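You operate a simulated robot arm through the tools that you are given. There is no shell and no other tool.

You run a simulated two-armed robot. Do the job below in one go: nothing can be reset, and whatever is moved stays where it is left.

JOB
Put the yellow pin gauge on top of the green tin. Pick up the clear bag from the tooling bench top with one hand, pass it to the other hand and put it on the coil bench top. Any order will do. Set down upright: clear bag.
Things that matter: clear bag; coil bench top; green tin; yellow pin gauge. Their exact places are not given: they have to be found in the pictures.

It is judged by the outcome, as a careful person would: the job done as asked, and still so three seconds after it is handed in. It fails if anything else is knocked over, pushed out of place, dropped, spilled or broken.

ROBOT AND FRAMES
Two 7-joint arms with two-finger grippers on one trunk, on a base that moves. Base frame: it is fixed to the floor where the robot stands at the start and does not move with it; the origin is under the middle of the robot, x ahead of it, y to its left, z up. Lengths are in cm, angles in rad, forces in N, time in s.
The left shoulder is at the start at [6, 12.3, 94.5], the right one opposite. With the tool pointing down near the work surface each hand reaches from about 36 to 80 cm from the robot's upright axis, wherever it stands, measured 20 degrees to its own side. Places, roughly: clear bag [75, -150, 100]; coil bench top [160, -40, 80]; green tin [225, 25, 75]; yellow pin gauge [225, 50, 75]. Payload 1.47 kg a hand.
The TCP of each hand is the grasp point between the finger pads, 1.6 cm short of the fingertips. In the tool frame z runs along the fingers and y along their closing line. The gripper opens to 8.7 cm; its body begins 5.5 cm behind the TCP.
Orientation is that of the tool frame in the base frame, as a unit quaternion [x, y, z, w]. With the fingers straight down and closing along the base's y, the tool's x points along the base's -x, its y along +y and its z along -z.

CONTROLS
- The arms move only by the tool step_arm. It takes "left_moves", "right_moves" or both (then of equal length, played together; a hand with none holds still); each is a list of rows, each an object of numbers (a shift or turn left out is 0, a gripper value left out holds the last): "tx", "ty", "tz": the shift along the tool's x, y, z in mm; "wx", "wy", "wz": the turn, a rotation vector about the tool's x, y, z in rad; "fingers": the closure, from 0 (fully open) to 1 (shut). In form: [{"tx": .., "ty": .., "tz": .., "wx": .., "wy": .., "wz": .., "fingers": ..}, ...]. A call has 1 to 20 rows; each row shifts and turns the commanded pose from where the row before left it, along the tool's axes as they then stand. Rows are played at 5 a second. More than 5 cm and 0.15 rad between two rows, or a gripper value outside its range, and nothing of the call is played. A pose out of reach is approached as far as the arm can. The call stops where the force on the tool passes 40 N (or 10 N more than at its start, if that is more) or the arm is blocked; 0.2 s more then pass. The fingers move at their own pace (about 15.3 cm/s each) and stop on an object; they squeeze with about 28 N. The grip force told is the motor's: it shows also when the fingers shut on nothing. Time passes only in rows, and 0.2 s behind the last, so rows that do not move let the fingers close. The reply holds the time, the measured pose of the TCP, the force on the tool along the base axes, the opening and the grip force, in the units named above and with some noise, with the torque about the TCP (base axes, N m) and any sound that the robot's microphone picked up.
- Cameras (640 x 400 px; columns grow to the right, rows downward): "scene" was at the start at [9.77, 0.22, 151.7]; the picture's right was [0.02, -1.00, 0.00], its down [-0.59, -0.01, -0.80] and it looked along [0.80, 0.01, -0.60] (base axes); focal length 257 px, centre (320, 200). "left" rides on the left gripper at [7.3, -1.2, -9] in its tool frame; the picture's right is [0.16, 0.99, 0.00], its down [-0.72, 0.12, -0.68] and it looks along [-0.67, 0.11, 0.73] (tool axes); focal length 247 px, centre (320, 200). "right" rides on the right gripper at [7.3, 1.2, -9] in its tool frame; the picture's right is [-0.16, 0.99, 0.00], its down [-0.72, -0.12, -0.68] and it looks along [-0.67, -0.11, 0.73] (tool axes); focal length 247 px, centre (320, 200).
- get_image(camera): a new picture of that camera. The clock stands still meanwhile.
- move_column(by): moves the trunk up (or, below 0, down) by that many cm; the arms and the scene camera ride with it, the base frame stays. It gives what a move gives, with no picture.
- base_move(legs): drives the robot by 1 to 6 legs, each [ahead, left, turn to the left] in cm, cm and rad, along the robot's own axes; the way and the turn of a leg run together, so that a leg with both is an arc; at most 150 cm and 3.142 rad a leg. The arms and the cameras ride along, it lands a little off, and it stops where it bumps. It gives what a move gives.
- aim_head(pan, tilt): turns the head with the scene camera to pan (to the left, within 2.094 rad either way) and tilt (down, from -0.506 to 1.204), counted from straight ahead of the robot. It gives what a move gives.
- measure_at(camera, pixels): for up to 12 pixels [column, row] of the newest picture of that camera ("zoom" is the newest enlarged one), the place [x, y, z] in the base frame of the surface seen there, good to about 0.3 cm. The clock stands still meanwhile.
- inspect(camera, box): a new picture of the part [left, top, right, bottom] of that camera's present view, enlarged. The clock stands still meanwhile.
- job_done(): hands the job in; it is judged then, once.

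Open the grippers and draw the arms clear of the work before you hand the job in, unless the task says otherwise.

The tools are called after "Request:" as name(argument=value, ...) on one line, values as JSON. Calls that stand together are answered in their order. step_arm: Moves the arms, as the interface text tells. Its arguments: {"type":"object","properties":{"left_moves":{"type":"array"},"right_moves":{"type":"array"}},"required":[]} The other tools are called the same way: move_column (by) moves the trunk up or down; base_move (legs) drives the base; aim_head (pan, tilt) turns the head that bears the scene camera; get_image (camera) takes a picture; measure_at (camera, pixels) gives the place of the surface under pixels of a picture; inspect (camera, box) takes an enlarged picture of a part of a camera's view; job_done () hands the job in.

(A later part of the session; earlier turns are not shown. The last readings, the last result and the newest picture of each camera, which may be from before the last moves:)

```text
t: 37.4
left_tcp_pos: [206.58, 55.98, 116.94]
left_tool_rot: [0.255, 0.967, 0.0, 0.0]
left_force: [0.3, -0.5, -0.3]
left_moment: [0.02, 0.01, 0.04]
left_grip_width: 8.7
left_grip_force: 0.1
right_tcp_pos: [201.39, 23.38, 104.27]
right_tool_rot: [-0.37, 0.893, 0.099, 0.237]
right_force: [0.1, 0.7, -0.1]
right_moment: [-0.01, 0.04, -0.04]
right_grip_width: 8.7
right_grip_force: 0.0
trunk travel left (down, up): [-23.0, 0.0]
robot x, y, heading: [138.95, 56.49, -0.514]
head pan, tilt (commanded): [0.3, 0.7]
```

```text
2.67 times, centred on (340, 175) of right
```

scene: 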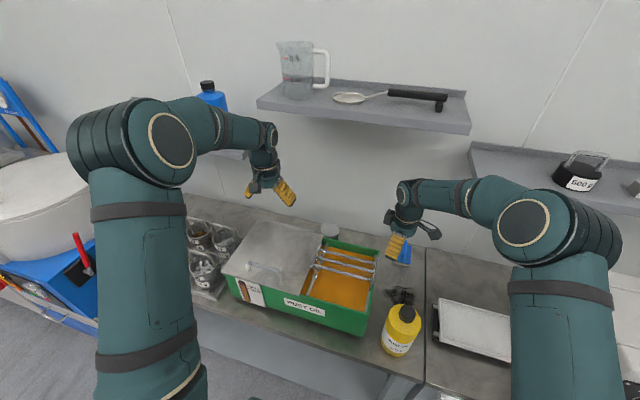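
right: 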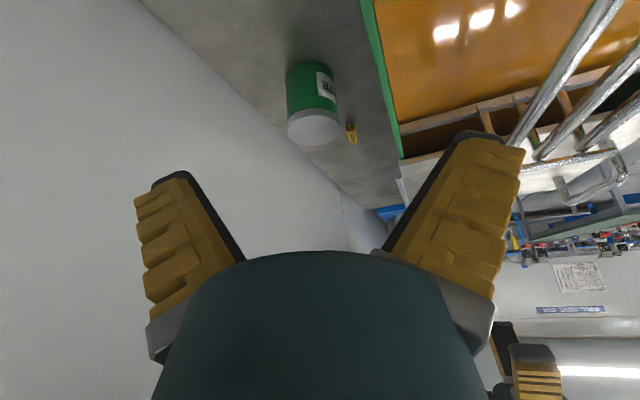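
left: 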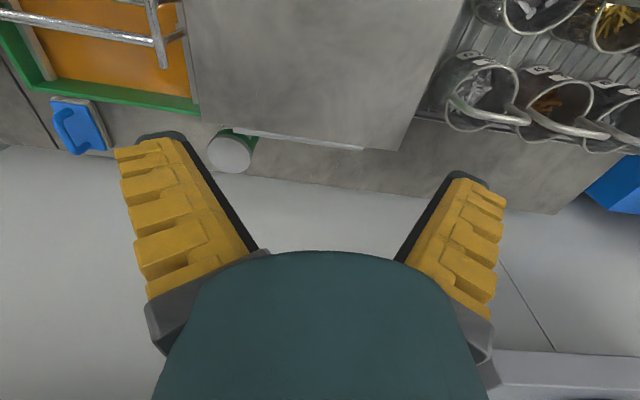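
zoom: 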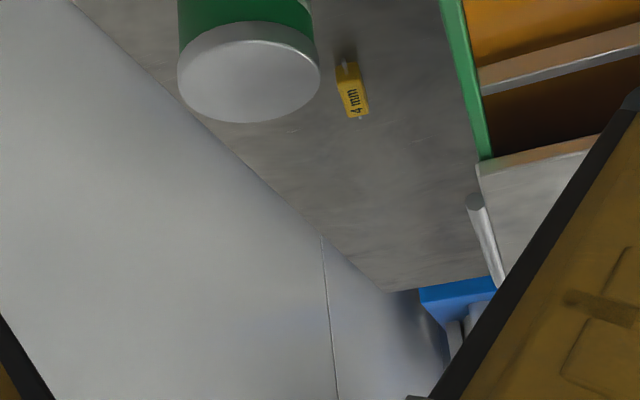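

The yellow "4 mm" pin gauge lies on the bench at (351,133). I zoom tightly and measure its ends.

Request:
inspect(camera="right", box=[328, 110, 376, 158])

Request:
measure_at(camera="right", pixels=[[348, 122], [350, 128], [351, 133], [353, 141], [355, 145], [345, 133], [358, 133], [313, 125], [313, 145], [295, 125], [335, 120]])

```text
8.33 times, centred on (352, 134) of right
```

zoom: 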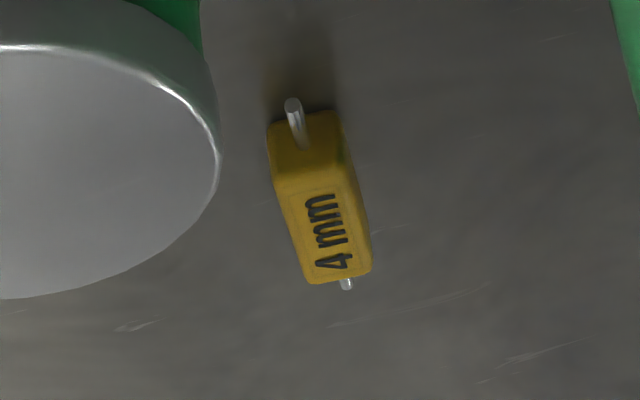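

```text
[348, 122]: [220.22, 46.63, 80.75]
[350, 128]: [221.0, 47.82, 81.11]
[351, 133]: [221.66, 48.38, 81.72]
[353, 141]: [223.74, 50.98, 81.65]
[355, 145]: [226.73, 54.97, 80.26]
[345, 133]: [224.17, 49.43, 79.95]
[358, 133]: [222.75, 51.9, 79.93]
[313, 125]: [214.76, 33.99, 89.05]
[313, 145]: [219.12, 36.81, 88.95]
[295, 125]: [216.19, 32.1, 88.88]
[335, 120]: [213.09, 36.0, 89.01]
```

I measure the gauge in the enlarged picture: near face, far end, and side edges.

Request:
measure_at(camera="zoom", pixels=[[293, 105], [300, 140], [270, 128], [335, 115], [277, 170], [345, 165], [310, 180], [307, 280], [368, 270], [347, 287], [335, 220], [318, 230]])

```text
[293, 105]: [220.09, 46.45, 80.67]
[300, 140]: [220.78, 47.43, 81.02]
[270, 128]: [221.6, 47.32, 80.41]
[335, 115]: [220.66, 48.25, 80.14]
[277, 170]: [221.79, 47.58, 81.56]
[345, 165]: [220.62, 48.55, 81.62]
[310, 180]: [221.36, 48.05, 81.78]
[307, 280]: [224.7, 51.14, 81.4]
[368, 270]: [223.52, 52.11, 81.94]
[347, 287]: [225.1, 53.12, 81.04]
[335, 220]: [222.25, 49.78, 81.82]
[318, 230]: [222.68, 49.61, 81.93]
```

The gauge body is ~4.6 × 1.6 × 2 cm centred near (222.7,49.9), lying nearly parallel to the wall (direction ≈ (0.63,0.78)). I check clearance to the baskets with the left camera picture.

Request:
measure_at(camera="left", pixels=[[445, 118], [440, 100], [490, 117], [530, 120], [415, 118], [405, 148], [362, 148], [250, 130], [470, 70], [540, 135], [552, 112], [520, 205]])

```text
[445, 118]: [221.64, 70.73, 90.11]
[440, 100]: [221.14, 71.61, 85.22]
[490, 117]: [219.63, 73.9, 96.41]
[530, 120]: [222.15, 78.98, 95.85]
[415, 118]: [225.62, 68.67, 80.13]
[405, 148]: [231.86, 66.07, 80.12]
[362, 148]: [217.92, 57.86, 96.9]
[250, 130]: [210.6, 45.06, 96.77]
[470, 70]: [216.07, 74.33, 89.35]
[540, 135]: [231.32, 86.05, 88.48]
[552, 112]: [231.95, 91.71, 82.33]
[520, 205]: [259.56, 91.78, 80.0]
```

Clearance to the baskets (s≥170) is fine. The gauge needs the robot a little closer, so I withdraw the right hand the way it came and use its camera to see my base.

Request:
step_arm(right_moves=[{"tx": 24.2, "ty": 13, "tz": -13.8}, {"tx": 24.2, "ty": 13, "tz": -13.8}, {"tx": 24.2, "ty": 13, "tz": -13.8}, {"wy": 0.13}, {"wy": 0.13}, {"wy": 0.13}, {"wy": 0.13}, {"tx": 10.6, "ty": 38.5}, {"tx": 10.6, "ty": 38.5}, {"tz": -43}, {"tz": -43}, {"tz": -43}, {"tz": -43}, {"tx": 29.8, "ty": 23.7}, {"tx": 29.8, "ty": 23.7}, {"tx": 29.8, "ty": 23.7}, {"tx": 29.8, "ty": 23.7}])

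Request:
get_image(camera="right")

```text
t: 41.0
left_tcp_pos: [206.32, 55.89, 117.22]
left_tool_rot: [0.255, 0.967, -0.001, 0.001]
left_force: [0.1, -0.9, 1.0]
left_moment: [0.01, 0.0, 0.01]
left_grip_width: 8.7
left_grip_force: 0.0
right_tcp_pos: [170.2, 22.38, 121.54]
right_tool_rot: [-0.382, 0.924, -0.001, 0.0]
right_force: [-0.6, 0.2, -0.5]
right_moment: [-0.03, -0.02, -0.01]
right_grip_width: 8.69
right_grip_force: 0.1
trunk travel left (down, up): [-23.0, 0.0]
robot x, y, heading: [139.12, 56.62, -0.515]
head pan, tilt (commanded): [0.3, 0.7]
```

```text
taken
```

right: 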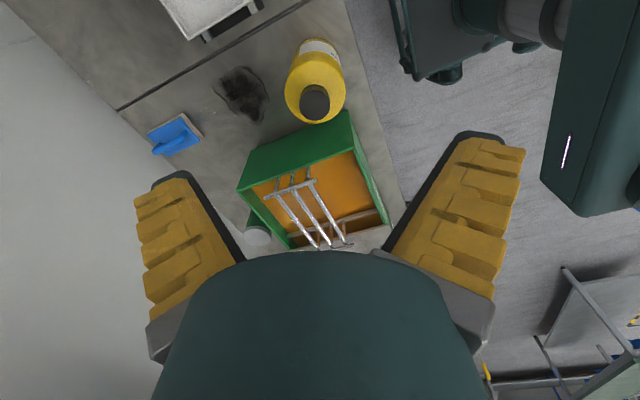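

The base is visible at the top near (390–460, 0–80), torso at right. I measure its corner points and the bench edge next to it.

Request:
measure_at(camera="right", pixels=[[398, 30], [412, 72], [410, 55], [455, 75], [393, 5], [403, 50], [545, 180], [600, 210], [420, 20], [360, 50], [390, 150], [450, 45]])

Request:
inspect(camera="right", box=[360, 0, 600, 150])

```text
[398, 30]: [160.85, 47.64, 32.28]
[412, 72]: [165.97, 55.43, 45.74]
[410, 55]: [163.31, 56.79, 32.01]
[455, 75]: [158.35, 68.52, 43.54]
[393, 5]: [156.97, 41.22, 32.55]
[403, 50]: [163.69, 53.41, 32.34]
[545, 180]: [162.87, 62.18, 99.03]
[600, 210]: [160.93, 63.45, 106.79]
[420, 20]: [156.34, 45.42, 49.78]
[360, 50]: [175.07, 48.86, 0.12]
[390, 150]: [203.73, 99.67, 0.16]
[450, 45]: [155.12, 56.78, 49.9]
```

```text
2.67 times, centred on (480, 75) of right
```

zoom: 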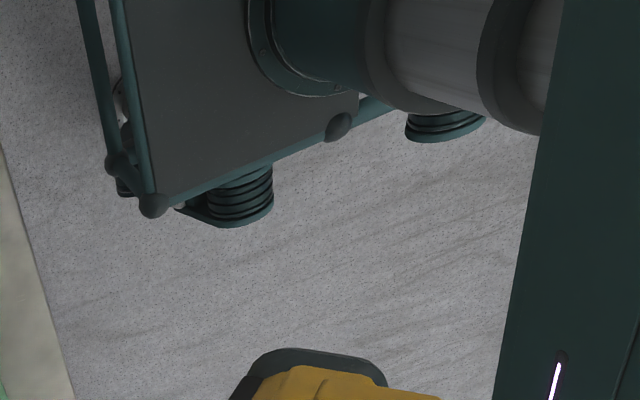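

Base front rail is at d≈117, bench edge at 130, so I can advance another ~9 cm. First I retract the left arm (to stay clear of shelf A) and un-yaw and park the right arm further right.

Request:
step_arm(left_moves=[{"tx": 38}, {"tx": 38}, {"tx": 38}, {"tx": 38}, {"tx": 0}, {"tx": 0}, {"tx": 0}, {"tx": 0}, {"tx": 0}, {"tx": 0}, {"tx": 0}, {"tx": 0}, {"tx": 0}, {"tx": 0}], right_moves=[{"wz": 0.13}, {"wz": 0.13}, {"wz": 0.13}, {"wz": 0.13}, {"wz": 0.13}, {"wz": 0.13}, {"wz": 0.13}, {"wz": 0.13}, {"wz": 0.13}, {"wz": 0.13}, {"tx": 15, "ty": -35}, {"tx": 15, "ty": -35}, {"tx": 15, "ty": -35}, {"tx": 15, "ty": -35}])

Request:
base_move(legs=[[0, 20, 0], [9, 0, 0]])

Request:
get_image(camera="scene")

```text
t: 44.0
left_tcp_pos: [193.11, 63.42, 117.22]
left_tool_rot: [0.254, 0.967, 0.0, -0.001]
left_force: [0.4, -0.3, 0.1]
left_moment: [0.01, 0.0, 0.03]
left_grip_width: 8.68
left_grip_force: 0.1
right_tcp_pos: [158.4, 13.24, 121.46]
right_tool_rot: [0.255, 0.967, 0.0, 0.0]
right_force: [0.3, 0.1, 1.0]
right_moment: [0.02, 0.01, 0.01]
right_grip_width: 8.68
right_grip_force: 0.0
trunk travel left (down, up): [-23.0, 0.0]
robot x, y, heading: [138.97, 56.79, -0.514]
head pan, tilt (commanded): [0.3, 0.7]
```

```text
t: 47.0
left_tcp_pos: [210.79, 76.39, 117.08]
left_tool_rot: [0.256, 0.967, 0.0, 0.0]
left_force: [-0.4, 0.1, 0.2]
left_moment: [-0.01, 0.01, 0.0]
left_grip_width: 8.73
left_grip_force: 0.1
right_tcp_pos: [175.9, 26.09, 121.32]
right_tool_rot: [0.256, 0.967, 0.0, 0.0]
right_force: [0.3, -0.6, -0.7]
right_moment: [-0.01, -0.02, 0.02]
right_grip_width: 8.71
right_grip_force: 0.1
trunk travel left (down, up): [-23.0, 0.0]
robot x, y, heading: [156.44, 69.56, -0.519]
head pan, tilt (commanded): [0.3, 0.7]
```

```text
taken
```

scene: 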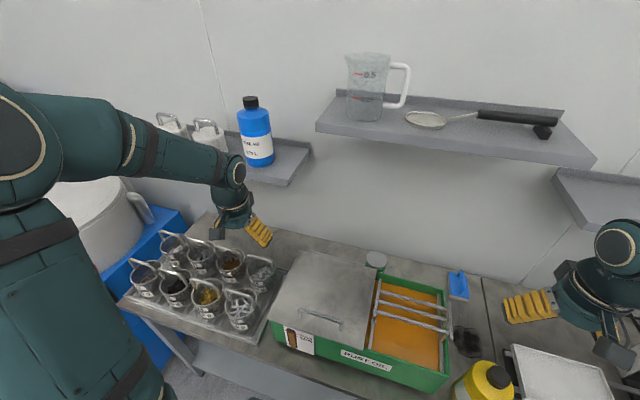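

The robot now stands at d≈102, s≈137. I yaw the left hand by ~80° so its closing line is across the gauge, move right above the lid and lower to z≈106.

Request:
step_arm(left_moves=[{"wz": -0.1403}, {"wz": -0.1403}, {"wz": -0.1403}, {"wz": -0.1403}, {"wz": -0.1403}, {"wz": -0.1403}, {"wz": -0.1403}, {"wz": -0.1403}, {"wz": -0.1403}, {"wz": -0.1403}, {"tx": 42.1, "ty": -6.9}, {"tx": 42.1, "ty": -6.9}, {"tx": 42.1, "ty": -6.9}, {"tx": 42.1, "ty": -6.9}, {"tz": 36.7}, {"tz": 36.7}, {"tz": 36.7}])

Request:
get_image(camera="left")

Request:
get_image(camera="scene")

```text
t: 50.6
left_tcp_pos: [202.31, 61.54, 106.05]
left_tool_rot: [-0.429, 0.903, -0.001, 0.0]
left_force: [0.0, -0.3, -0.6]
left_moment: [0.01, 0.0, 0.02]
left_grip_width: 8.68
left_grip_force: 0.1
right_tcp_pos: [175.87, 26.05, 121.28]
right_tool_rot: [0.256, 0.967, 0.0, 0.0]
right_force: [-0.1, -0.3, 0.2]
right_moment: [-0.01, -0.03, 0.01]
right_grip_width: 8.7
right_grip_force: 0.1
trunk travel left (down, up): [-23.0, 0.0]
robot x, y, heading: [156.15, 69.63, -0.52]
head pan, tilt (commanded): [0.3, 0.7]
```

```text
taken
```

left: 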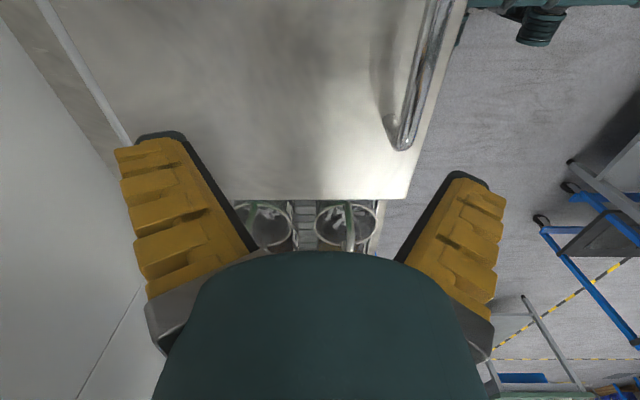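

```text
taken
```

scene: 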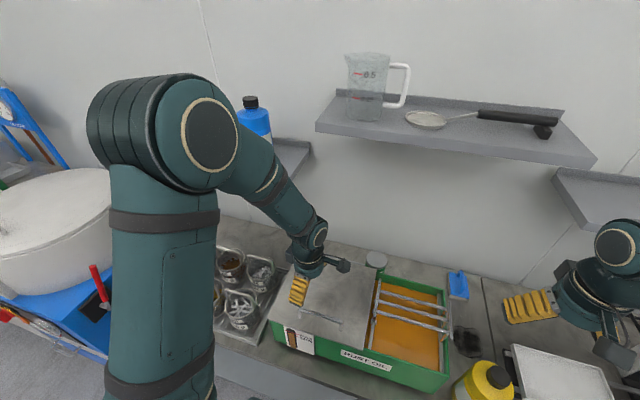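

The left hand is correctly yawed and the lid handle is clear. I narrow the fingers, advance ~9 cm, lower to z≈101, then look.

Request:
step_arm(left_moves=[{"tx": -7.5, "ty": -46.3, "fingers": 0.45}, {"tx": -7.5, "ty": -46.3}, {"tz": 25}, {"tz": 25}])

Request:
get_image(camera="left")

Request:
get_image(camera="scene")

```text
t: 51.6
left_tcp_pos: [210.25, 56.87, 101.15]
left_tool_rot: [-0.429, 0.903, 0.0, 0.0]
left_force: [0.5, 0.8, 0.1]
left_moment: [0.04, 0.02, -0.01]
left_grip_width: 5.36
left_grip_force: 4.1
right_tcp_pos: [175.8, 26.24, 121.36]
right_tool_rot: [0.257, 0.966, 0.0, 0.0]
right_force: [-0.1, 0.0, 0.4]
right_moment: [0.0, 0.0, -0.02]
right_grip_width: 8.67
right_grip_force: 0.1
trunk travel left (down, up): [-23.0, 0.0]
robot x, y, heading: [156.5, 69.34, -0.522]
head pan, tilt (commanded): [0.3, 0.7]
```

```text
taken
```

left: 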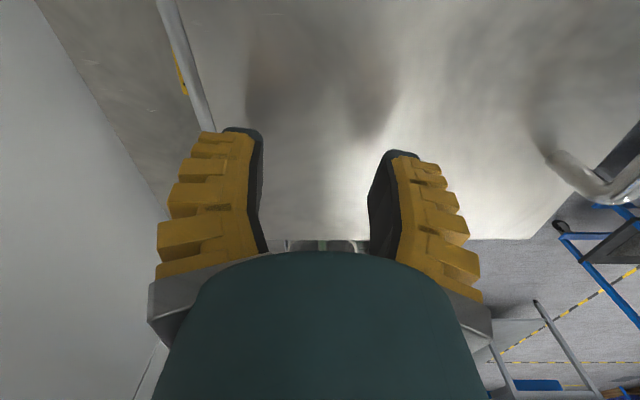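

```text
taken
```

scene: 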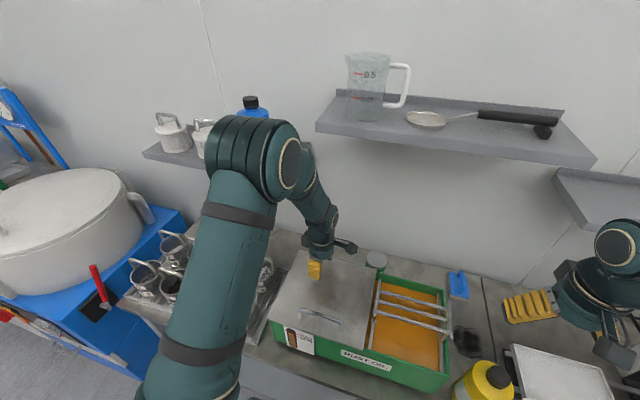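

I can see the gauge's edge at left (181,75) beyond the lid bar. I check where the elbow and forearm are before continuing forward.

Request:
measure_at(camera="scene", pixels=[[265, 130], [290, 165], [295, 145], [318, 200], [322, 180], [330, 220], [310, 170], [240, 120], [318, 245], [345, 245], [310, 150]])

```text
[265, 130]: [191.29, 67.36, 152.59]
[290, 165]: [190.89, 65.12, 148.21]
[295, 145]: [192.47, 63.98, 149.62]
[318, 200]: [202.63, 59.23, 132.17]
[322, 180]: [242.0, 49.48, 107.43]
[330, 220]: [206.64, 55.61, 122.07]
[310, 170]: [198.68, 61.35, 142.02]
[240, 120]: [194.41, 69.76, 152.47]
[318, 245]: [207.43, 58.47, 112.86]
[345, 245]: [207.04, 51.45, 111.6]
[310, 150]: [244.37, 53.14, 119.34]
```

The forearm is steep (elbow d≈135, z≈150), leaving a slim margin to shelf B. I advance 8 cm at this height and re-check.

Request:
step_arm(left_moves=[{"tx": -3.4, "ty": -19.7}, {"tx": -3.4, "ty": -19.7}, {"tx": -3.4, "ty": -19.7}, {"tx": -3.4, "ty": -19.7}])

Request:
get_image(camera="scene")

Request:
get_image(camera="left")

```text
t: 52.6
left_tcp_pos: [217.1, 52.97, 101.19]
left_tool_rot: [-0.428, 0.904, 0.001, -0.001]
left_force: [0.8, 0.5, 0.1]
left_moment: [0.0, 0.03, -0.02]
left_grip_width: 5.34
left_grip_force: 3.9
right_tcp_pos: [175.82, 26.04, 121.29]
right_tool_rot: [0.255, 0.967, -0.001, 0.0]
right_force: [0.0, -0.4, 0.6]
right_moment: [0.01, -0.04, -0.03]
right_grip_width: 8.67
right_grip_force: 0.0
trunk travel left (down, up): [-23.0, 0.0]
robot x, y, heading: [156.33, 69.22, -0.514]
head pan, tilt (commanded): [0.3, 0.7]
```

```text
taken
```

scene: 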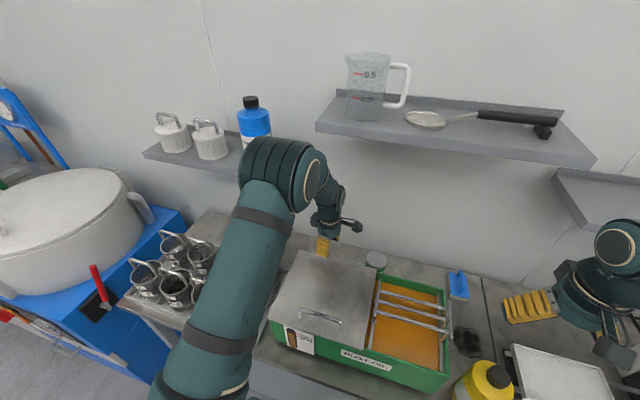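

```text
taken
```

left: 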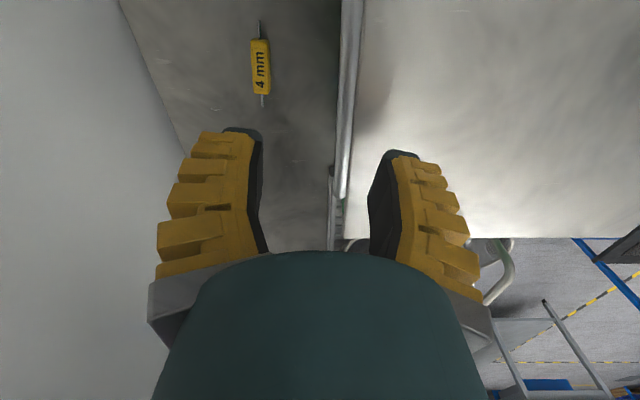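

The gauge is clearly visible at (260,67) and well aligned. I measure it from here and check the forearm/elbow.

Request:
measure_at(camera="left", pixels=[[260, 42], [262, 90], [252, 68], [270, 66], [261, 66], [258, 25], [263, 102], [340, 180], [330, 200]])

Request:
measure_at(camera="scene", pixels=[[275, 145], [315, 160], [310, 180], [335, 180], [330, 205], [345, 205], [325, 165], [350, 225]])

Request:
inspect(camera="left", box=[230, 10, 290, 120])

```text
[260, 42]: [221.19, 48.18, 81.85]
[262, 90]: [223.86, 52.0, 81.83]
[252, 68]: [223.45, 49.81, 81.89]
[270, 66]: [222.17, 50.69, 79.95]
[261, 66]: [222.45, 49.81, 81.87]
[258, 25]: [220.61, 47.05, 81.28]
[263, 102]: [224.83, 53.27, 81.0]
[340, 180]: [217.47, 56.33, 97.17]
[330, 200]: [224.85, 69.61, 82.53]
```

```text
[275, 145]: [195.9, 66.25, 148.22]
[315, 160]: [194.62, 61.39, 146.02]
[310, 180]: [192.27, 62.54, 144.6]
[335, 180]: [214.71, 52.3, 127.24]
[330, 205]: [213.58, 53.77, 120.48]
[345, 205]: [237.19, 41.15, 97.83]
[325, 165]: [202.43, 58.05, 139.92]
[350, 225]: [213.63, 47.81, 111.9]
```

```text
3.64 times, centred on (260, 65) of left
```

zoom: 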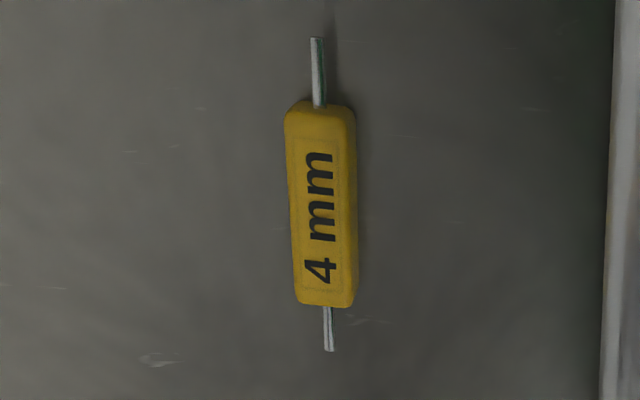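

The gauge centre is (222.5,50.0), top z≈81.9, axis ≈54.5°. I go over it (slight yaw trim) and lower to z≈86, checking forces on the way.

Request:
step_arm(left_moves=[{"tx": -4, "ty": -21.1, "wz": -0.02}, {"tx": -4, "ty": -21.1, "wz": -0.02}, {"tx": -4, "ty": -21.1, "wz": -0.015}, {"tz": 30}, {"tz": 30}, {"tz": 30}, {"tz": 30}, {"tz": 30}])

Request:
get_image(camera="left")

Request:
get_image(camera="scene")

```text
t: 54.5
left_tcp_pos: [222.96, 49.92, 86.18]
left_tool_rot: [-0.453, 0.891, -0.001, -0.001]
left_force: [0.2, 1.1, 0.1]
left_moment: [-0.02, 0.02, 0.02]
left_grip_width: 5.33
left_grip_force: 3.9
right_tcp_pos: [175.89, 26.07, 121.44]
right_tool_rot: [0.256, 0.967, 0.0, 0.0]
right_force: [0.2, 0.2, -0.8]
right_moment: [-0.01, 0.02, -0.02]
right_grip_width: 8.73
right_grip_force: 0.1
trunk travel left (down, up): [-23.0, 0.0]
robot x, y, heading: [156.31, 69.46, -0.519]
head pan, tilt (commanded): [0.3, 0.7]
```

```text
taken
```

left: 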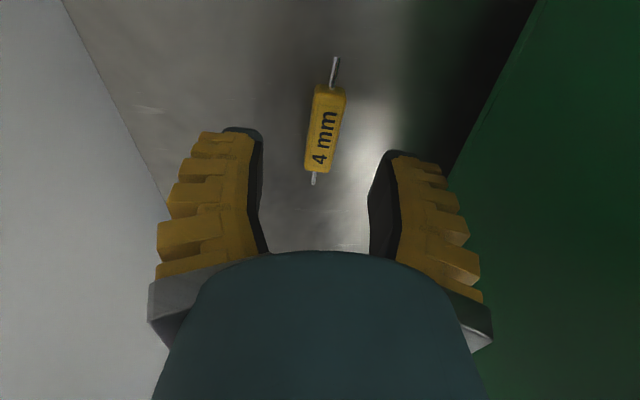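

```text
taken
```

scene: 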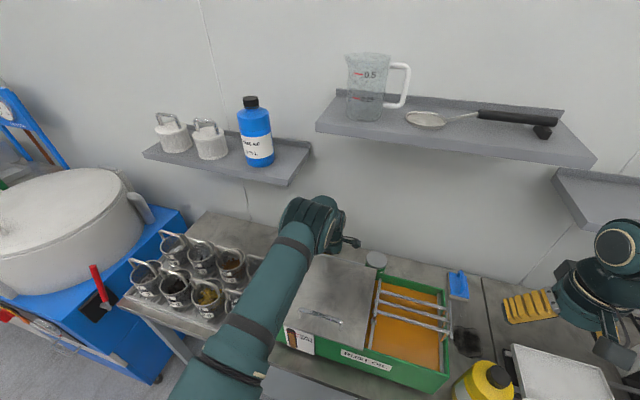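

The gauge sits between the fingers' planes, at (326,130). I measure it once more for the final centring.

Request:
measure_at(camera="left", pixels=[[329, 95], [319, 160], [324, 130], [309, 130], [337, 130], [334, 62], [314, 182], [280, 140], [360, 140]])

```text
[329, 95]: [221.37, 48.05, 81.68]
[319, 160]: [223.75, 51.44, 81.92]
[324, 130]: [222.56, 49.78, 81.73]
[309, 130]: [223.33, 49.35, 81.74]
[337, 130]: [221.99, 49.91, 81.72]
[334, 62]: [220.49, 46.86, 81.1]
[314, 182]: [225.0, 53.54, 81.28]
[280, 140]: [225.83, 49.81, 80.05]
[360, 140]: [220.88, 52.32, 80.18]
```

Centre ≈(222.6,49.9), TCP is right over it. I descend 4 cm to z≈82.2 and close the fingers.

Request:
step_arm(left_moves=[{"tz": 14}, {"tz": 14}, {"tz": 12}, {"fingers": 0.6}, {"fingers": 0.75}, {"fingers": 0.9}, {"fingers": 1.0}, {"tz": 0}])

Request:
get_image(camera="left")

```text
t: 56.2
left_tcp_pos: [223.08, 50.11, 82.3]
left_tool_rot: [-0.453, 0.891, 0.0, 0.0]
left_force: [-0.4, 1.3, 8.0]
left_moment: [-0.01, 0.02, -0.06]
left_grip_width: 1.1
left_grip_force: 28.0
right_tcp_pos: [175.73, 26.13, 121.39]
right_tool_rot: [0.256, 0.967, 0.0, -0.001]
right_force: [0.3, 0.2, -0.1]
right_moment: [-0.03, 0.0, -0.06]
right_grip_width: 8.71
right_grip_force: 0.0
trunk travel left (down, up): [-23.0, 0.0]
robot x, y, heading: [156.14, 69.5, -0.524]
head pan, tilt (commanded): [0.3, 0.7]
```

```text
taken
```

left: 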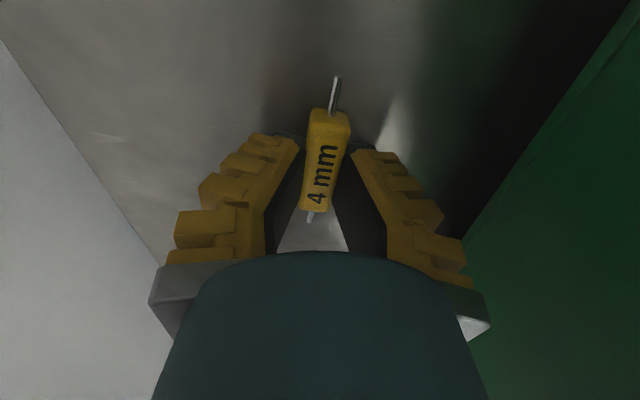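

Gripped: 1.1 cm width, 28 N, the gauge is between the fingertips. I lift 14 cm in steps and check it.

Request:
step_arm(left_moves=[{"tz": -15}, {"tz": -30}, {"tz": -35}, {"tz": -35}, {"tz": -25}])

Request:
get_image(camera="left")

Request:
get_image(camera="scene")

```text
t: 57.5
left_tcp_pos: [222.94, 50.14, 96.17]
left_tool_rot: [-0.453, 0.891, 0.0, -0.001]
left_force: [0.4, -0.1, 1.5]
left_moment: [0.02, -0.03, 0.03]
left_grip_width: 0.0
left_grip_force: 28.0
right_tcp_pos: [175.84, 26.13, 121.51]
right_tool_rot: [0.257, 0.967, 0.0, 0.001]
right_force: [-0.6, -0.2, -0.6]
right_moment: [0.02, 0.0, 0.0]
right_grip_width: 8.71
right_grip_force: 0.1
trunk travel left (down, up): [-23.0, 0.0]
robot x, y, heading: [156.46, 69.47, -0.518]
head pan, tilt (commanded): [0.3, 0.7]
```

```text
taken
```

left: 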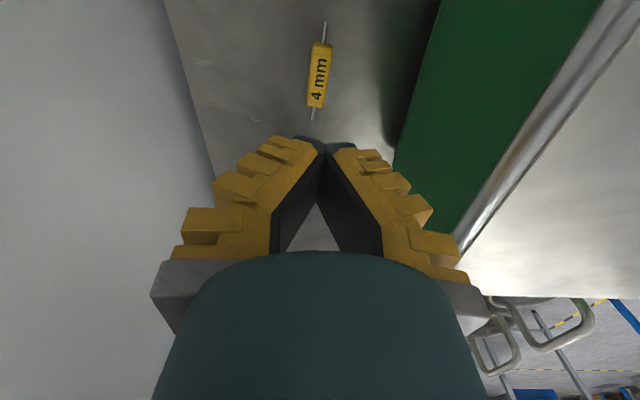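

```text
taken
```

scene: 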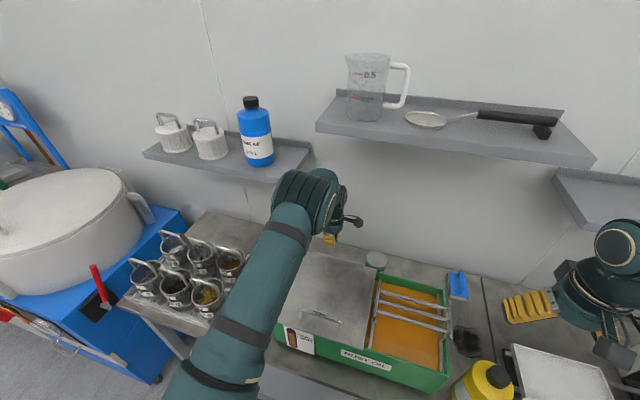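

The gauge slipped: fingers shut at 0 width and it still lies on the bench at (318,75); the fingers pivot, so the tips were too high. I open partly and re-measure it.

Request:
step_arm(left_moves=[{"fingers": 0.65}, {"fingers": 0.65}, {"fingers": 0.65}])

Request:
get_image(camera="left")

Request:
inspect(camera="left", box=[270, 10, 370, 130])

```text
t: 58.2
left_tcp_pos: [223.02, 50.16, 96.12]
left_tool_rot: [-0.453, 0.891, 0.0, 0.0]
left_force: [0.6, -0.9, 0.1]
left_moment: [-0.02, 0.0, -0.01]
left_grip_width: 3.67
left_grip_force: 4.6
right_tcp_pos: [175.9, 26.06, 121.39]
right_tool_rot: [0.256, 0.967, 0.0, 0.001]
right_force: [0.9, 0.4, 0.6]
right_moment: [-0.01, 0.01, -0.01]
right_grip_width: 8.68
right_grip_force: 0.1
trunk travel left (down, up): [-23.0, 0.0]
robot x, y, heading: [156.31, 69.36, -0.519]
head pan, tilt (commanded): [0.3, 0.7]
```

```text
taken
```

left: 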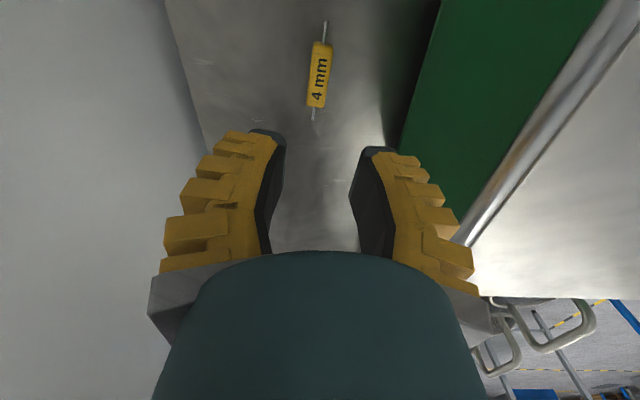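

```text
3.33 times, centred on (320, 70) of left
```

zoom: 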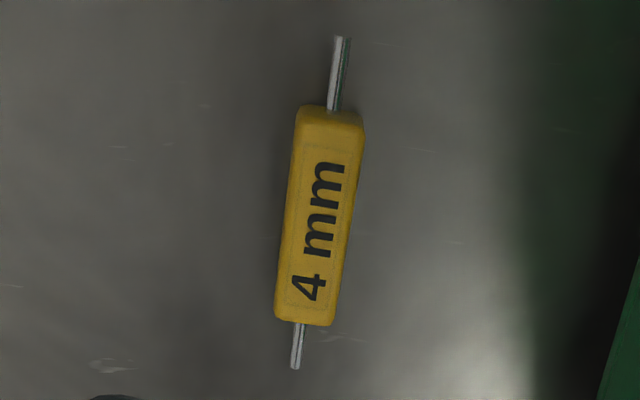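

I measure the gauge's edges and ends in the enlarged view.

Request:
measure_at(camera="zoom", pixels=[[330, 120], [305, 315], [285, 210], [352, 210], [318, 215], [340, 45], [296, 365], [270, 210], [370, 210], [300, 115], [360, 120]])

```text
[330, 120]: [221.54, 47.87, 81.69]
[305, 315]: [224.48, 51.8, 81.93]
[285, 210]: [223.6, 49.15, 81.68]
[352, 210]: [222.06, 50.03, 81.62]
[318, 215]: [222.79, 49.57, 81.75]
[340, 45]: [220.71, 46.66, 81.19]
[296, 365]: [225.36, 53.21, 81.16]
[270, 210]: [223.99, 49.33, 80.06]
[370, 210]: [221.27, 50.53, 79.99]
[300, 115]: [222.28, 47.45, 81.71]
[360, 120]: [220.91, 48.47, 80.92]
```

The gauge is 1.7 cm wide, centre (223.0,49.8), still under the hand. I trim 2–3 mm, descend to z≈82.0 with the narrower opening and feel for the bench.

Request:
step_arm(left_moves=[{"tx": 3, "ty": -2, "tz": 30}, {"tz": 40}, {"tz": 40}, {"tz": 26}, {"tz": 5}, {"tz": 0}])

Request:
get_image(camera="left")

```text
t: 59.6
left_tcp_pos: [223.0, 49.6, 82.09]
left_tool_rot: [-0.453, 0.892, 0.0, 0.0]
left_force: [-0.7, 0.3, 0.1]
left_moment: [0.01, 0.01, 0.04]
left_grip_width: 3.63
left_grip_force: 4.3
right_tcp_pos: [175.74, 26.11, 121.36]
right_tool_rot: [0.256, 0.967, 0.0, 0.0]
right_force: [0.1, -0.7, -0.5]
right_moment: [0.01, 0.03, 0.0]
right_grip_width: 8.69
right_grip_force: 0.1
trunk travel left (down, up): [-23.0, 0.0]
robot x, y, heading: [156.37, 69.48, -0.522]
head pan, tilt (commanded): [0.3, 0.7]
```

```text
taken
```

left: 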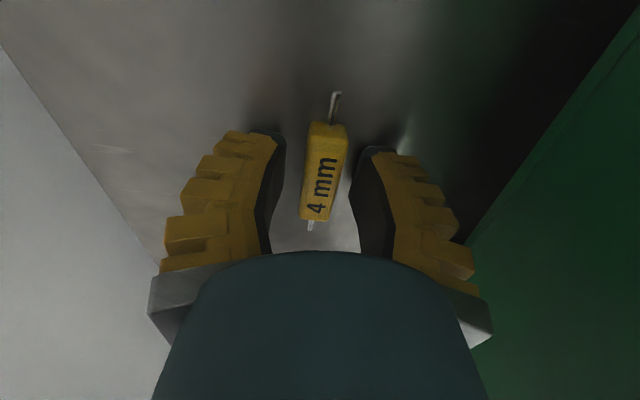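

No contact yet and the gauge is between the fingertips. I go down in 2 mm steps, watching the force.

Request:
step_arm(left_moves=[{"tz": 2}, {"tz": 2}, {"tz": 1}])

```text
t: 60.5
left_tcp_pos: [222.95, 49.61, 81.57]
left_tool_rot: [-0.453, 0.891, -0.001, 0.0]
left_force: [-5.3, 2.7, 9.3]
left_moment: [0.28, 0.41, -0.04]
left_grip_width: 3.5
left_grip_force: 12.3
right_tcp_pos: [175.67, 26.16, 121.5]
right_tool_rot: [0.257, 0.966, 0.0, 0.0]
right_force: [1.0, 0.2, 0.4]
right_moment: [0.02, 0.05, -0.03]
right_grip_width: 8.72
right_grip_force: 0.1
trunk travel left (down, up): [-23.0, 0.0]
robot x, y, heading: [156.18, 69.84, -0.517]
head pan, tilt (commanded): [0.3, 0.7]
```

Tips now touch the bench (9 N up). I ease up 0.5 mm and close fully.

Request:
step_arm(left_moves=[{"tz": -0.5}, {"fingers": 0.75}, {"fingers": 0.85}, {"fingers": 1.0}, {"tz": 0}, {"tz": 0}])

Request:
get_image(camera="left")

```text
t: 61.9
left_tcp_pos: [223.01, 49.56, 81.73]
left_tool_rot: [-0.453, 0.891, -0.001, 0.001]
left_force: [1.4, -1.8, 8.0]
left_moment: [-0.03, 0.0, 0.01]
left_grip_width: 1.09
left_grip_force: 27.7
right_tcp_pos: [175.75, 25.99, 121.31]
right_tool_rot: [0.257, 0.966, 0.0, 0.0]
right_force: [0.0, -0.3, 0.2]
right_moment: [-0.01, 0.01, -0.02]
right_grip_width: 8.71
right_grip_force: 0.0
trunk travel left (down, up): [-23.0, 0.0]
robot x, y, heading: [156.37, 68.94, -0.516]
head pan, tilt (commanded): [0.3, 0.7]
```

```text
taken
```

left: 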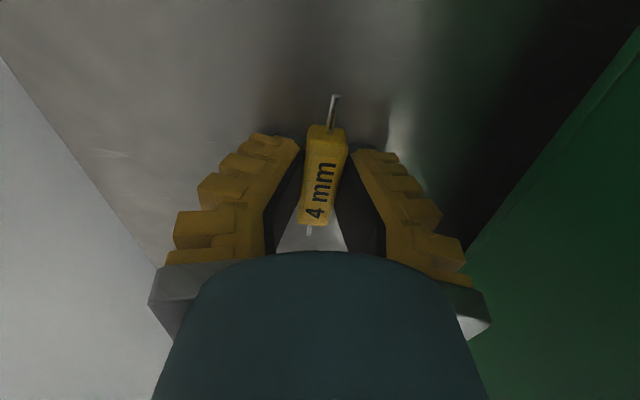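

The width reads 1.09 again as before the slip. I zoom in to see how the fingertips touch the gauge.

Request:
inspect(camera="left", box=[250, 80, 410, 260])

Request:
measure_at(camera="left", pixels=[[296, 142], [290, 160], [357, 152], [362, 170], [275, 200], [375, 200], [325, 160], [310, 180], [340, 180]])

```text
2.22 times, centred on (330, 170) of left
```

zoom: 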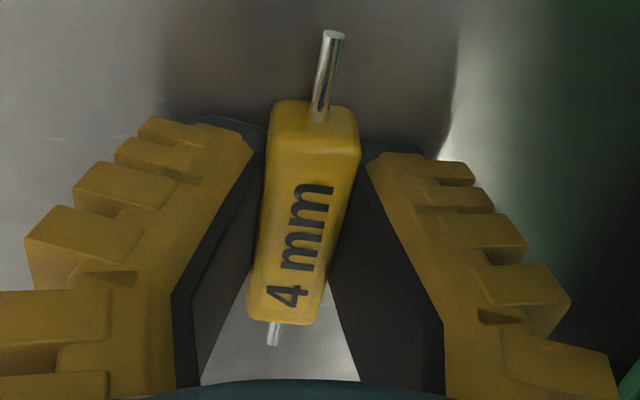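

```text
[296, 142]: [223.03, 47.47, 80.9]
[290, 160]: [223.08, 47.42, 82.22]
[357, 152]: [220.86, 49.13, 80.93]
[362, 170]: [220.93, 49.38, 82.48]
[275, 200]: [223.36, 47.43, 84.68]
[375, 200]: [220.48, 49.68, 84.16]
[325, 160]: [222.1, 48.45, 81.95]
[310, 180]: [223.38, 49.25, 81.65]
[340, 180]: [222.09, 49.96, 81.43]
```

The pads bear on the gauge's sides near z≈81, lower than last time. I lift very slowly by 1 cm and check whether it comes along.

Request:
step_arm(left_moves=[{"tz": -2}, {"tz": -3}, {"tz": -5}, {"tz": 0}])

Request:
inspect(camera="left", box=[250, 60, 410, 260])

```text
t: 62.9
left_tcp_pos: [222.92, 49.7, 82.63]
left_tool_rot: [-0.453, 0.891, 0.0, -0.001]
left_force: [0.0, -0.1, -0.3]
left_moment: [0.02, -0.04, -0.02]
left_grip_width: 0.77
left_grip_force: 28.1
right_tcp_pos: [175.75, 26.15, 121.3]
right_tool_rot: [0.257, 0.966, 0.0, 0.0]
right_force: [0.0, -0.4, -0.5]
right_moment: [0.04, 0.0, 0.02]
right_grip_width: 8.71
right_grip_force: 0.0
trunk travel left (down, up): [-23.0, 0.0]
robot x, y, heading: [156.32, 69.16, -0.514]
head pan, tilt (commanded): [0.3, 0.7]
```

```text
2.00 times, centred on (330, 160) of left
```

zoom: 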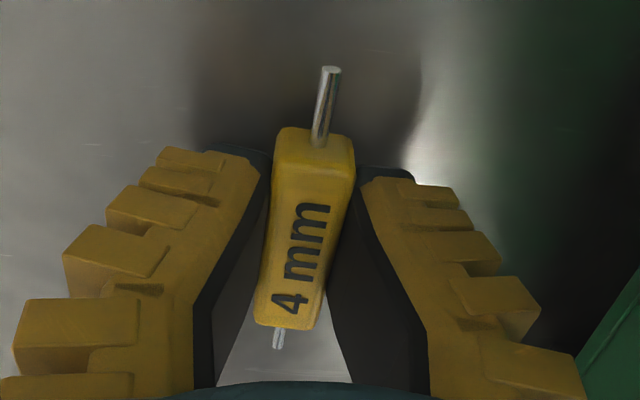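

Width is now 0.77 with no vertical load. I measure the gauge's height to see whether it's truly lifted.

Request:
measure_at(camera="zoom", pixels=[[315, 145], [295, 240], [285, 310], [326, 75], [280, 340], [320, 200], [265, 190], [365, 185], [420, 100]])

```text
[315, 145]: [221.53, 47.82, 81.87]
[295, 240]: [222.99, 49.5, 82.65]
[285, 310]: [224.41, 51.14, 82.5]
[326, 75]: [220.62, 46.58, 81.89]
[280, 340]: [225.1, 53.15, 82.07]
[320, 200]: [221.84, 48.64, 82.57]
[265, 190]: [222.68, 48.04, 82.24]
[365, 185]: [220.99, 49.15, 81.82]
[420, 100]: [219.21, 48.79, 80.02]
```

The gauge's top rose to ≈82.6, so it is held. I lift slowly in 8 mm rows up to z≈87 and check again.

Request:
step_arm(left_moves=[{"tz": -6}, {"tz": -8}, {"tz": -8}, {"tz": -8}, {"tz": -8}, {"tz": 0}])

Request:
inspect(camera="left", box=[250, 60, 410, 260])

```text
t: 64.2
left_tcp_pos: [222.86, 49.59, 86.42]
left_tool_rot: [-0.453, 0.891, -0.001, -0.001]
left_force: [-0.7, 0.0, -0.5]
left_moment: [-0.02, 0.02, 0.02]
left_grip_width: 0.76
left_grip_force: 28.1
right_tcp_pos: [175.72, 26.22, 121.32]
right_tool_rot: [0.257, 0.966, 0.0, 0.0]
right_force: [-0.2, 0.1, 0.5]
right_moment: [0.02, 0.0, 0.02]
right_grip_width: 8.69
right_grip_force: 0.1
trunk travel left (down, up): [-23.0, 0.0]
robot x, y, heading: [156.2, 69.74, -0.517]
head pan, tilt (commanded): [0.3, 0.7]
```

```text
2.00 times, centred on (330, 160) of left
```

zoom: 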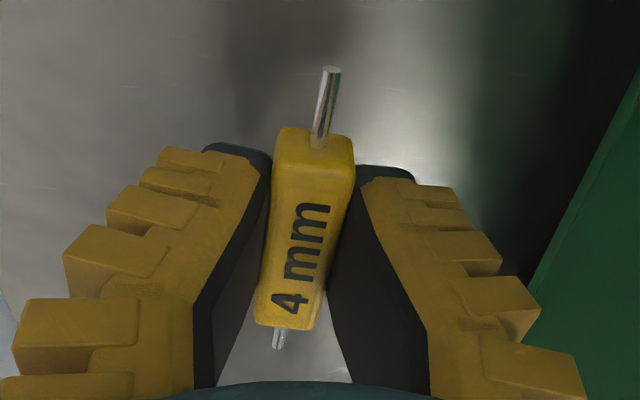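

The grip is steady (0.76 cm). I check the elbow and forearm clearance to the shelf before raising and moving toward the tin.

Request:
get_image(camera="scene")

Request:
measure_at(camera="scene", pixels=[[310, 195], [330, 195], [340, 210], [345, 220], [300, 220], [325, 215], [376, 258], [368, 258], [385, 258], [376, 252], [376, 266]])

```text
taken
```

scene: 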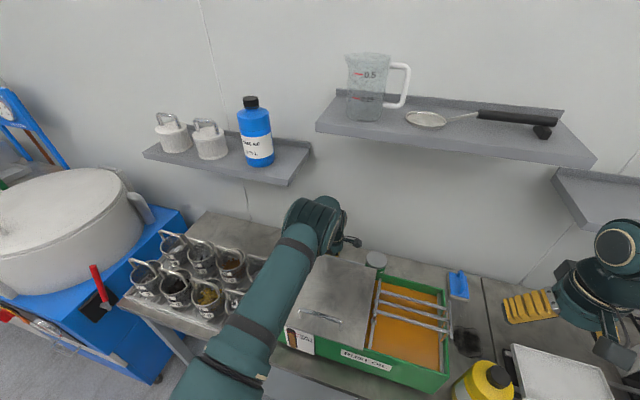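

```text
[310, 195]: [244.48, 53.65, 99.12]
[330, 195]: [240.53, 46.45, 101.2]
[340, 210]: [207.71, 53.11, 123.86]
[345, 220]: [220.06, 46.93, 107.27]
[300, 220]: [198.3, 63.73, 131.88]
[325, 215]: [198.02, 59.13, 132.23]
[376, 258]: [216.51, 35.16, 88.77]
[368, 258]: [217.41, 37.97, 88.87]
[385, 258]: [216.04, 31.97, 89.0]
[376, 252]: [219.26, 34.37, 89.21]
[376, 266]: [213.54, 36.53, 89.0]
```

Tin lid centre is ≈(216.5,35.2,88.9), diameter ≈6.5 cm; elbow is well below the shelf. I lift to z≈95 gently and carry the gauge over the tin.

Request:
step_arm(left_moves=[{"tz": -15}, {"tz": -20}, {"tz": -20}, {"tz": -20}, {"tz": -11}, {"tx": 15, "ty": -3.3}, {"tx": 25, "ty": -5.5}, {"tx": 25, "ty": -5.5}, {"tx": 25, "ty": -5.5}, {"tx": 25, "ty": -5.5}, {"tx": 23, "ty": -5.1}, {"tx": 15.7, "ty": -3}, {"tz": 0}])

Request:
get_image(camera="left")

Request:
get_image(camera="scene")

```text
t: 67.0
left_tcp_pos: [216.6, 35.28, 95.03]
left_tool_rot: [-0.453, 0.891, 0.0, 0.0]
left_force: [0.6, -0.4, 0.0]
left_moment: [0.01, 0.0, -0.01]
left_grip_width: 0.75
left_grip_force: 28.4
right_tcp_pos: [175.81, 26.08, 121.41]
right_tool_rot: [0.256, 0.967, 0.0, 0.0]
right_force: [0.1, 0.4, -0.1]
right_moment: [0.02, 0.03, 0.02]
right_grip_width: 8.68
right_grip_force: 0.2
trunk travel left (down, up): [-23.0, 0.0]
robot x, y, heading: [156.15, 69.31, -0.517]
head pan, tilt (commanded): [0.3, 0.7]
```

```text
taken
```

left: 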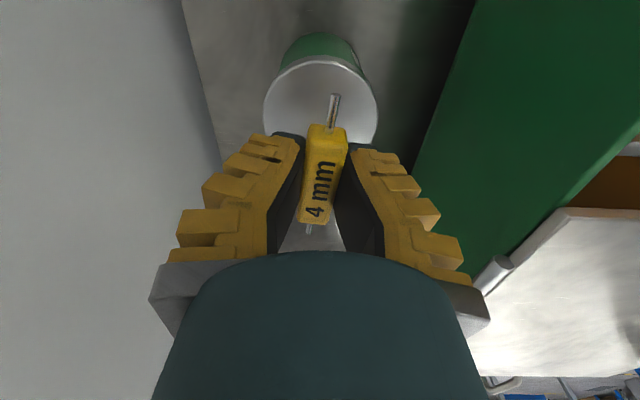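

```text
taken
```

scene: 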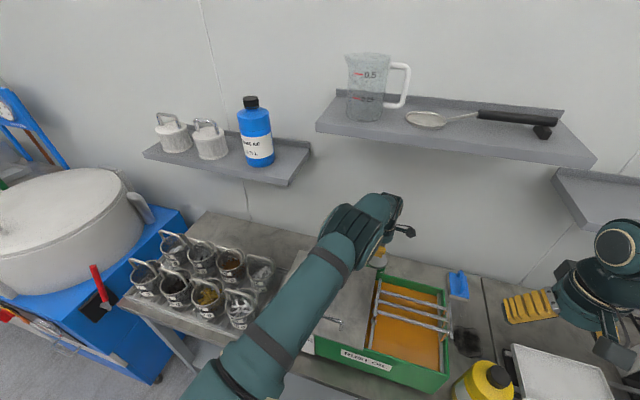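

The gauge is over the tin, whose lid shows around (320,105). I measure lid edges from here to verify centring.

Request:
measure_at(camera="left", pixels=[[267, 105], [375, 105], [320, 63], [300, 100], [360, 130], [275, 130], [322, 145], [318, 190], [330, 130], [310, 220], [370, 135]])

```text
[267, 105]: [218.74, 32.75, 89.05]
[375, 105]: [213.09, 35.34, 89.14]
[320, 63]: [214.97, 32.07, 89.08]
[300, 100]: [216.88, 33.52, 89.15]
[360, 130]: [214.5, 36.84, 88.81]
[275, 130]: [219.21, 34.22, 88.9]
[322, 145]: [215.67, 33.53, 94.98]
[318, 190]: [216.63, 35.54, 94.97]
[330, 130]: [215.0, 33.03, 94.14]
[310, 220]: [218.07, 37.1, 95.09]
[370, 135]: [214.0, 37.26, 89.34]
```

Gauge centre (216.6,35.3) matches the lid centre; the gauge bottom is ≈2.0 cm below TCP. I lower to just above contact (TCP ≈91.2).

Request:
step_arm(left_moves=[{"tx": 0, "tz": 12}, {"tz": 12}, {"tz": 8}, {"tz": 4}, {"tz": 2}, {"tz": 0}])

Request:
inspect(camera="left", box=[220, 40, 420, 260])

```text
t: 68.5
left_tcp_pos: [216.52, 35.3, 91.0]
left_tool_rot: [-0.453, 0.891, -0.001, 0.0]
left_force: [-0.6, 0.5, 0.2]
left_moment: [0.0, -0.04, 0.0]
left_grip_width: 0.74
left_grip_force: 28.4
right_tcp_pos: [175.82, 26.1, 121.43]
right_tool_rot: [0.256, 0.967, -0.001, -0.001]
right_force: [0.0, -0.5, -1.2]
right_moment: [-0.01, 0.0, 0.01]
right_grip_width: 8.69
right_grip_force: 0.2
trunk travel left (down, up): [-23.0, 0.0]
robot x, y, heading: [156.08, 69.86, -0.515]
head pan, tilt (commanded): [0.3, 0.7]
```

```text
1.82 times, centred on (320, 150) of left
```

zoom: 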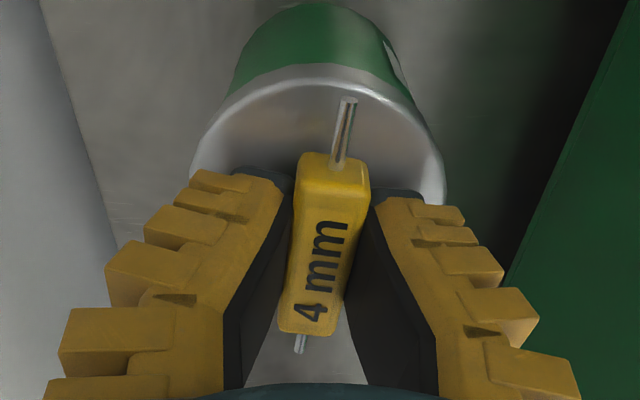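

No contact yet at 91.0. I go down 1 mm at a time feeling for the lid.

Request:
step_arm(left_moves=[{"tz": 1}, {"tz": 0.5}])

```text
t: 69.0
left_tcp_pos: [216.6, 35.27, 91.01]
left_tool_rot: [-0.454, 0.891, 0.0, 0.0]
left_force: [0.3, -0.3, 0.2]
left_moment: [-0.03, 0.0, 0.01]
left_grip_width: 0.75
left_grip_force: 27.9
right_tcp_pos: [175.84, 26.06, 121.32]
right_tool_rot: [0.256, 0.967, 0.0, 0.001]
right_force: [-0.8, 1.0, 0.0]
right_moment: [0.0, 0.01, -0.02]
right_grip_width: 8.72
right_grip_force: 0.0
trunk travel left (down, up): [-23.0, 0.0]
robot x, y, heading: [156.1, 69.35, -0.523]
head pan, tilt (commanded): [0.3, 0.7]
```

Still free. I continue down in 1 mm rows.

Request:
step_arm(left_moves=[{"tz": 1}, {"tz": 1}, {"tz": 0}])

```text
t: 69.8
left_tcp_pos: [216.54, 35.31, 90.84]
left_tool_rot: [-0.453, 0.892, 0.0, 0.0]
left_force: [0.7, -1.0, 0.1]
left_moment: [-0.04, -0.04, -0.01]
left_grip_width: 0.77
left_grip_force: 28.3
right_tcp_pos: [175.8, 25.96, 121.31]
right_tool_rot: [0.256, 0.967, 0.0, 0.0]
right_force: [-0.2, -0.1, -0.3]
right_moment: [0.07, 0.0, 0.03]
right_grip_width: 8.7
right_grip_force: 0.1
trunk travel left (down, up): [-23.0, 0.0]
robot x, y, heading: [156.26, 69.57, -0.515]
head pan, tilt (commanded): [0.3, 0.7]
```

Request:
step_arm(left_moves=[{"tz": 1}, {"tz": 1}, {"tz": 0}])

Request:
inspect(camera="left", box=[220, 40, 420, 260])

```text
t: 70.7
left_tcp_pos: [216.54, 35.21, 90.69]
left_tool_rot: [-0.453, 0.891, -0.001, 0.001]
left_force: [1.0, -0.5, 6.3]
left_moment: [0.0, -0.03, -0.01]
left_grip_width: 0.98
left_grip_force: 27.9
right_tcp_pos: [175.79, 26.11, 121.38]
right_tool_rot: [0.257, 0.966, -0.001, 0.0]
right_force: [0.3, -0.3, -0.7]
right_moment: [0.03, -0.01, 0.05]
right_grip_width: 8.7
right_grip_force: 0.1
trunk travel left (down, up): [-23.0, 0.0]
robot x, y, heading: [156.18, 69.11, -0.517]
head pan, tilt (commanded): [0.3, 0.7]
```

```text
1.82 times, centred on (320, 150) of left
```

zoom: 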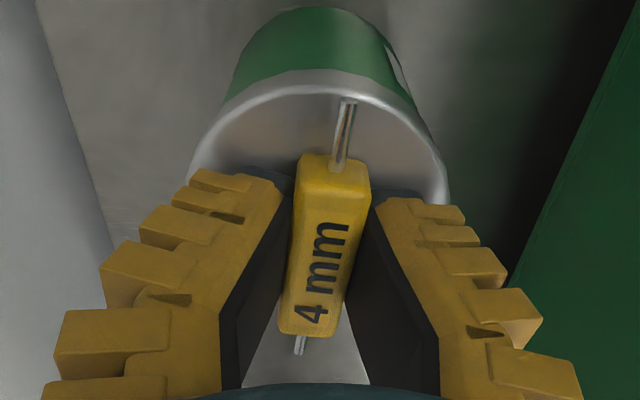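

Contact with the lid is felt (6.3 N up, width eased to 0.98), gauge centred on the lid. I open the fingers gently in stages.

Request:
step_arm(left_moves=[{"fingers": 0.9}, {"fingers": 0.84}, {"tz": -0.5, "fingers": 0.78}, {"tz": -0.5, "fingers": 0.7}, {"fingers": 0.62}, {"tz": 0}])

Request:
inspect(camera="left", box=[220, 40, 420, 260])

```text
t: 72.0
left_tcp_pos: [216.45, 35.22, 90.73]
left_tool_rot: [-0.454, 0.891, -0.001, 0.0]
left_force: [0.0, 0.7, -0.7]
left_moment: [-0.02, 0.01, 0.0]
left_grip_width: 3.87
left_grip_force: 4.5
right_tcp_pos: [175.79, 26.17, 121.38]
right_tool_rot: [0.257, 0.966, 0.0, 0.0]
right_force: [-0.6, 0.3, -0.3]
right_moment: [-0.04, 0.0, 0.02]
right_grip_width: 8.69
right_grip_force: 0.1
trunk travel left (down, up): [-23.0, 0.0]
robot x, y, heading: [156.61, 69.05, -0.52]
head pan, tilt (commanded): [0.3, 0.7]
```

```text
1.82 times, centred on (320, 150) of left
```

zoom: 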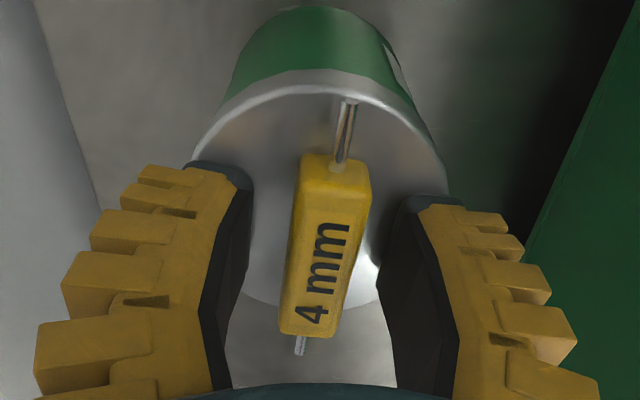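

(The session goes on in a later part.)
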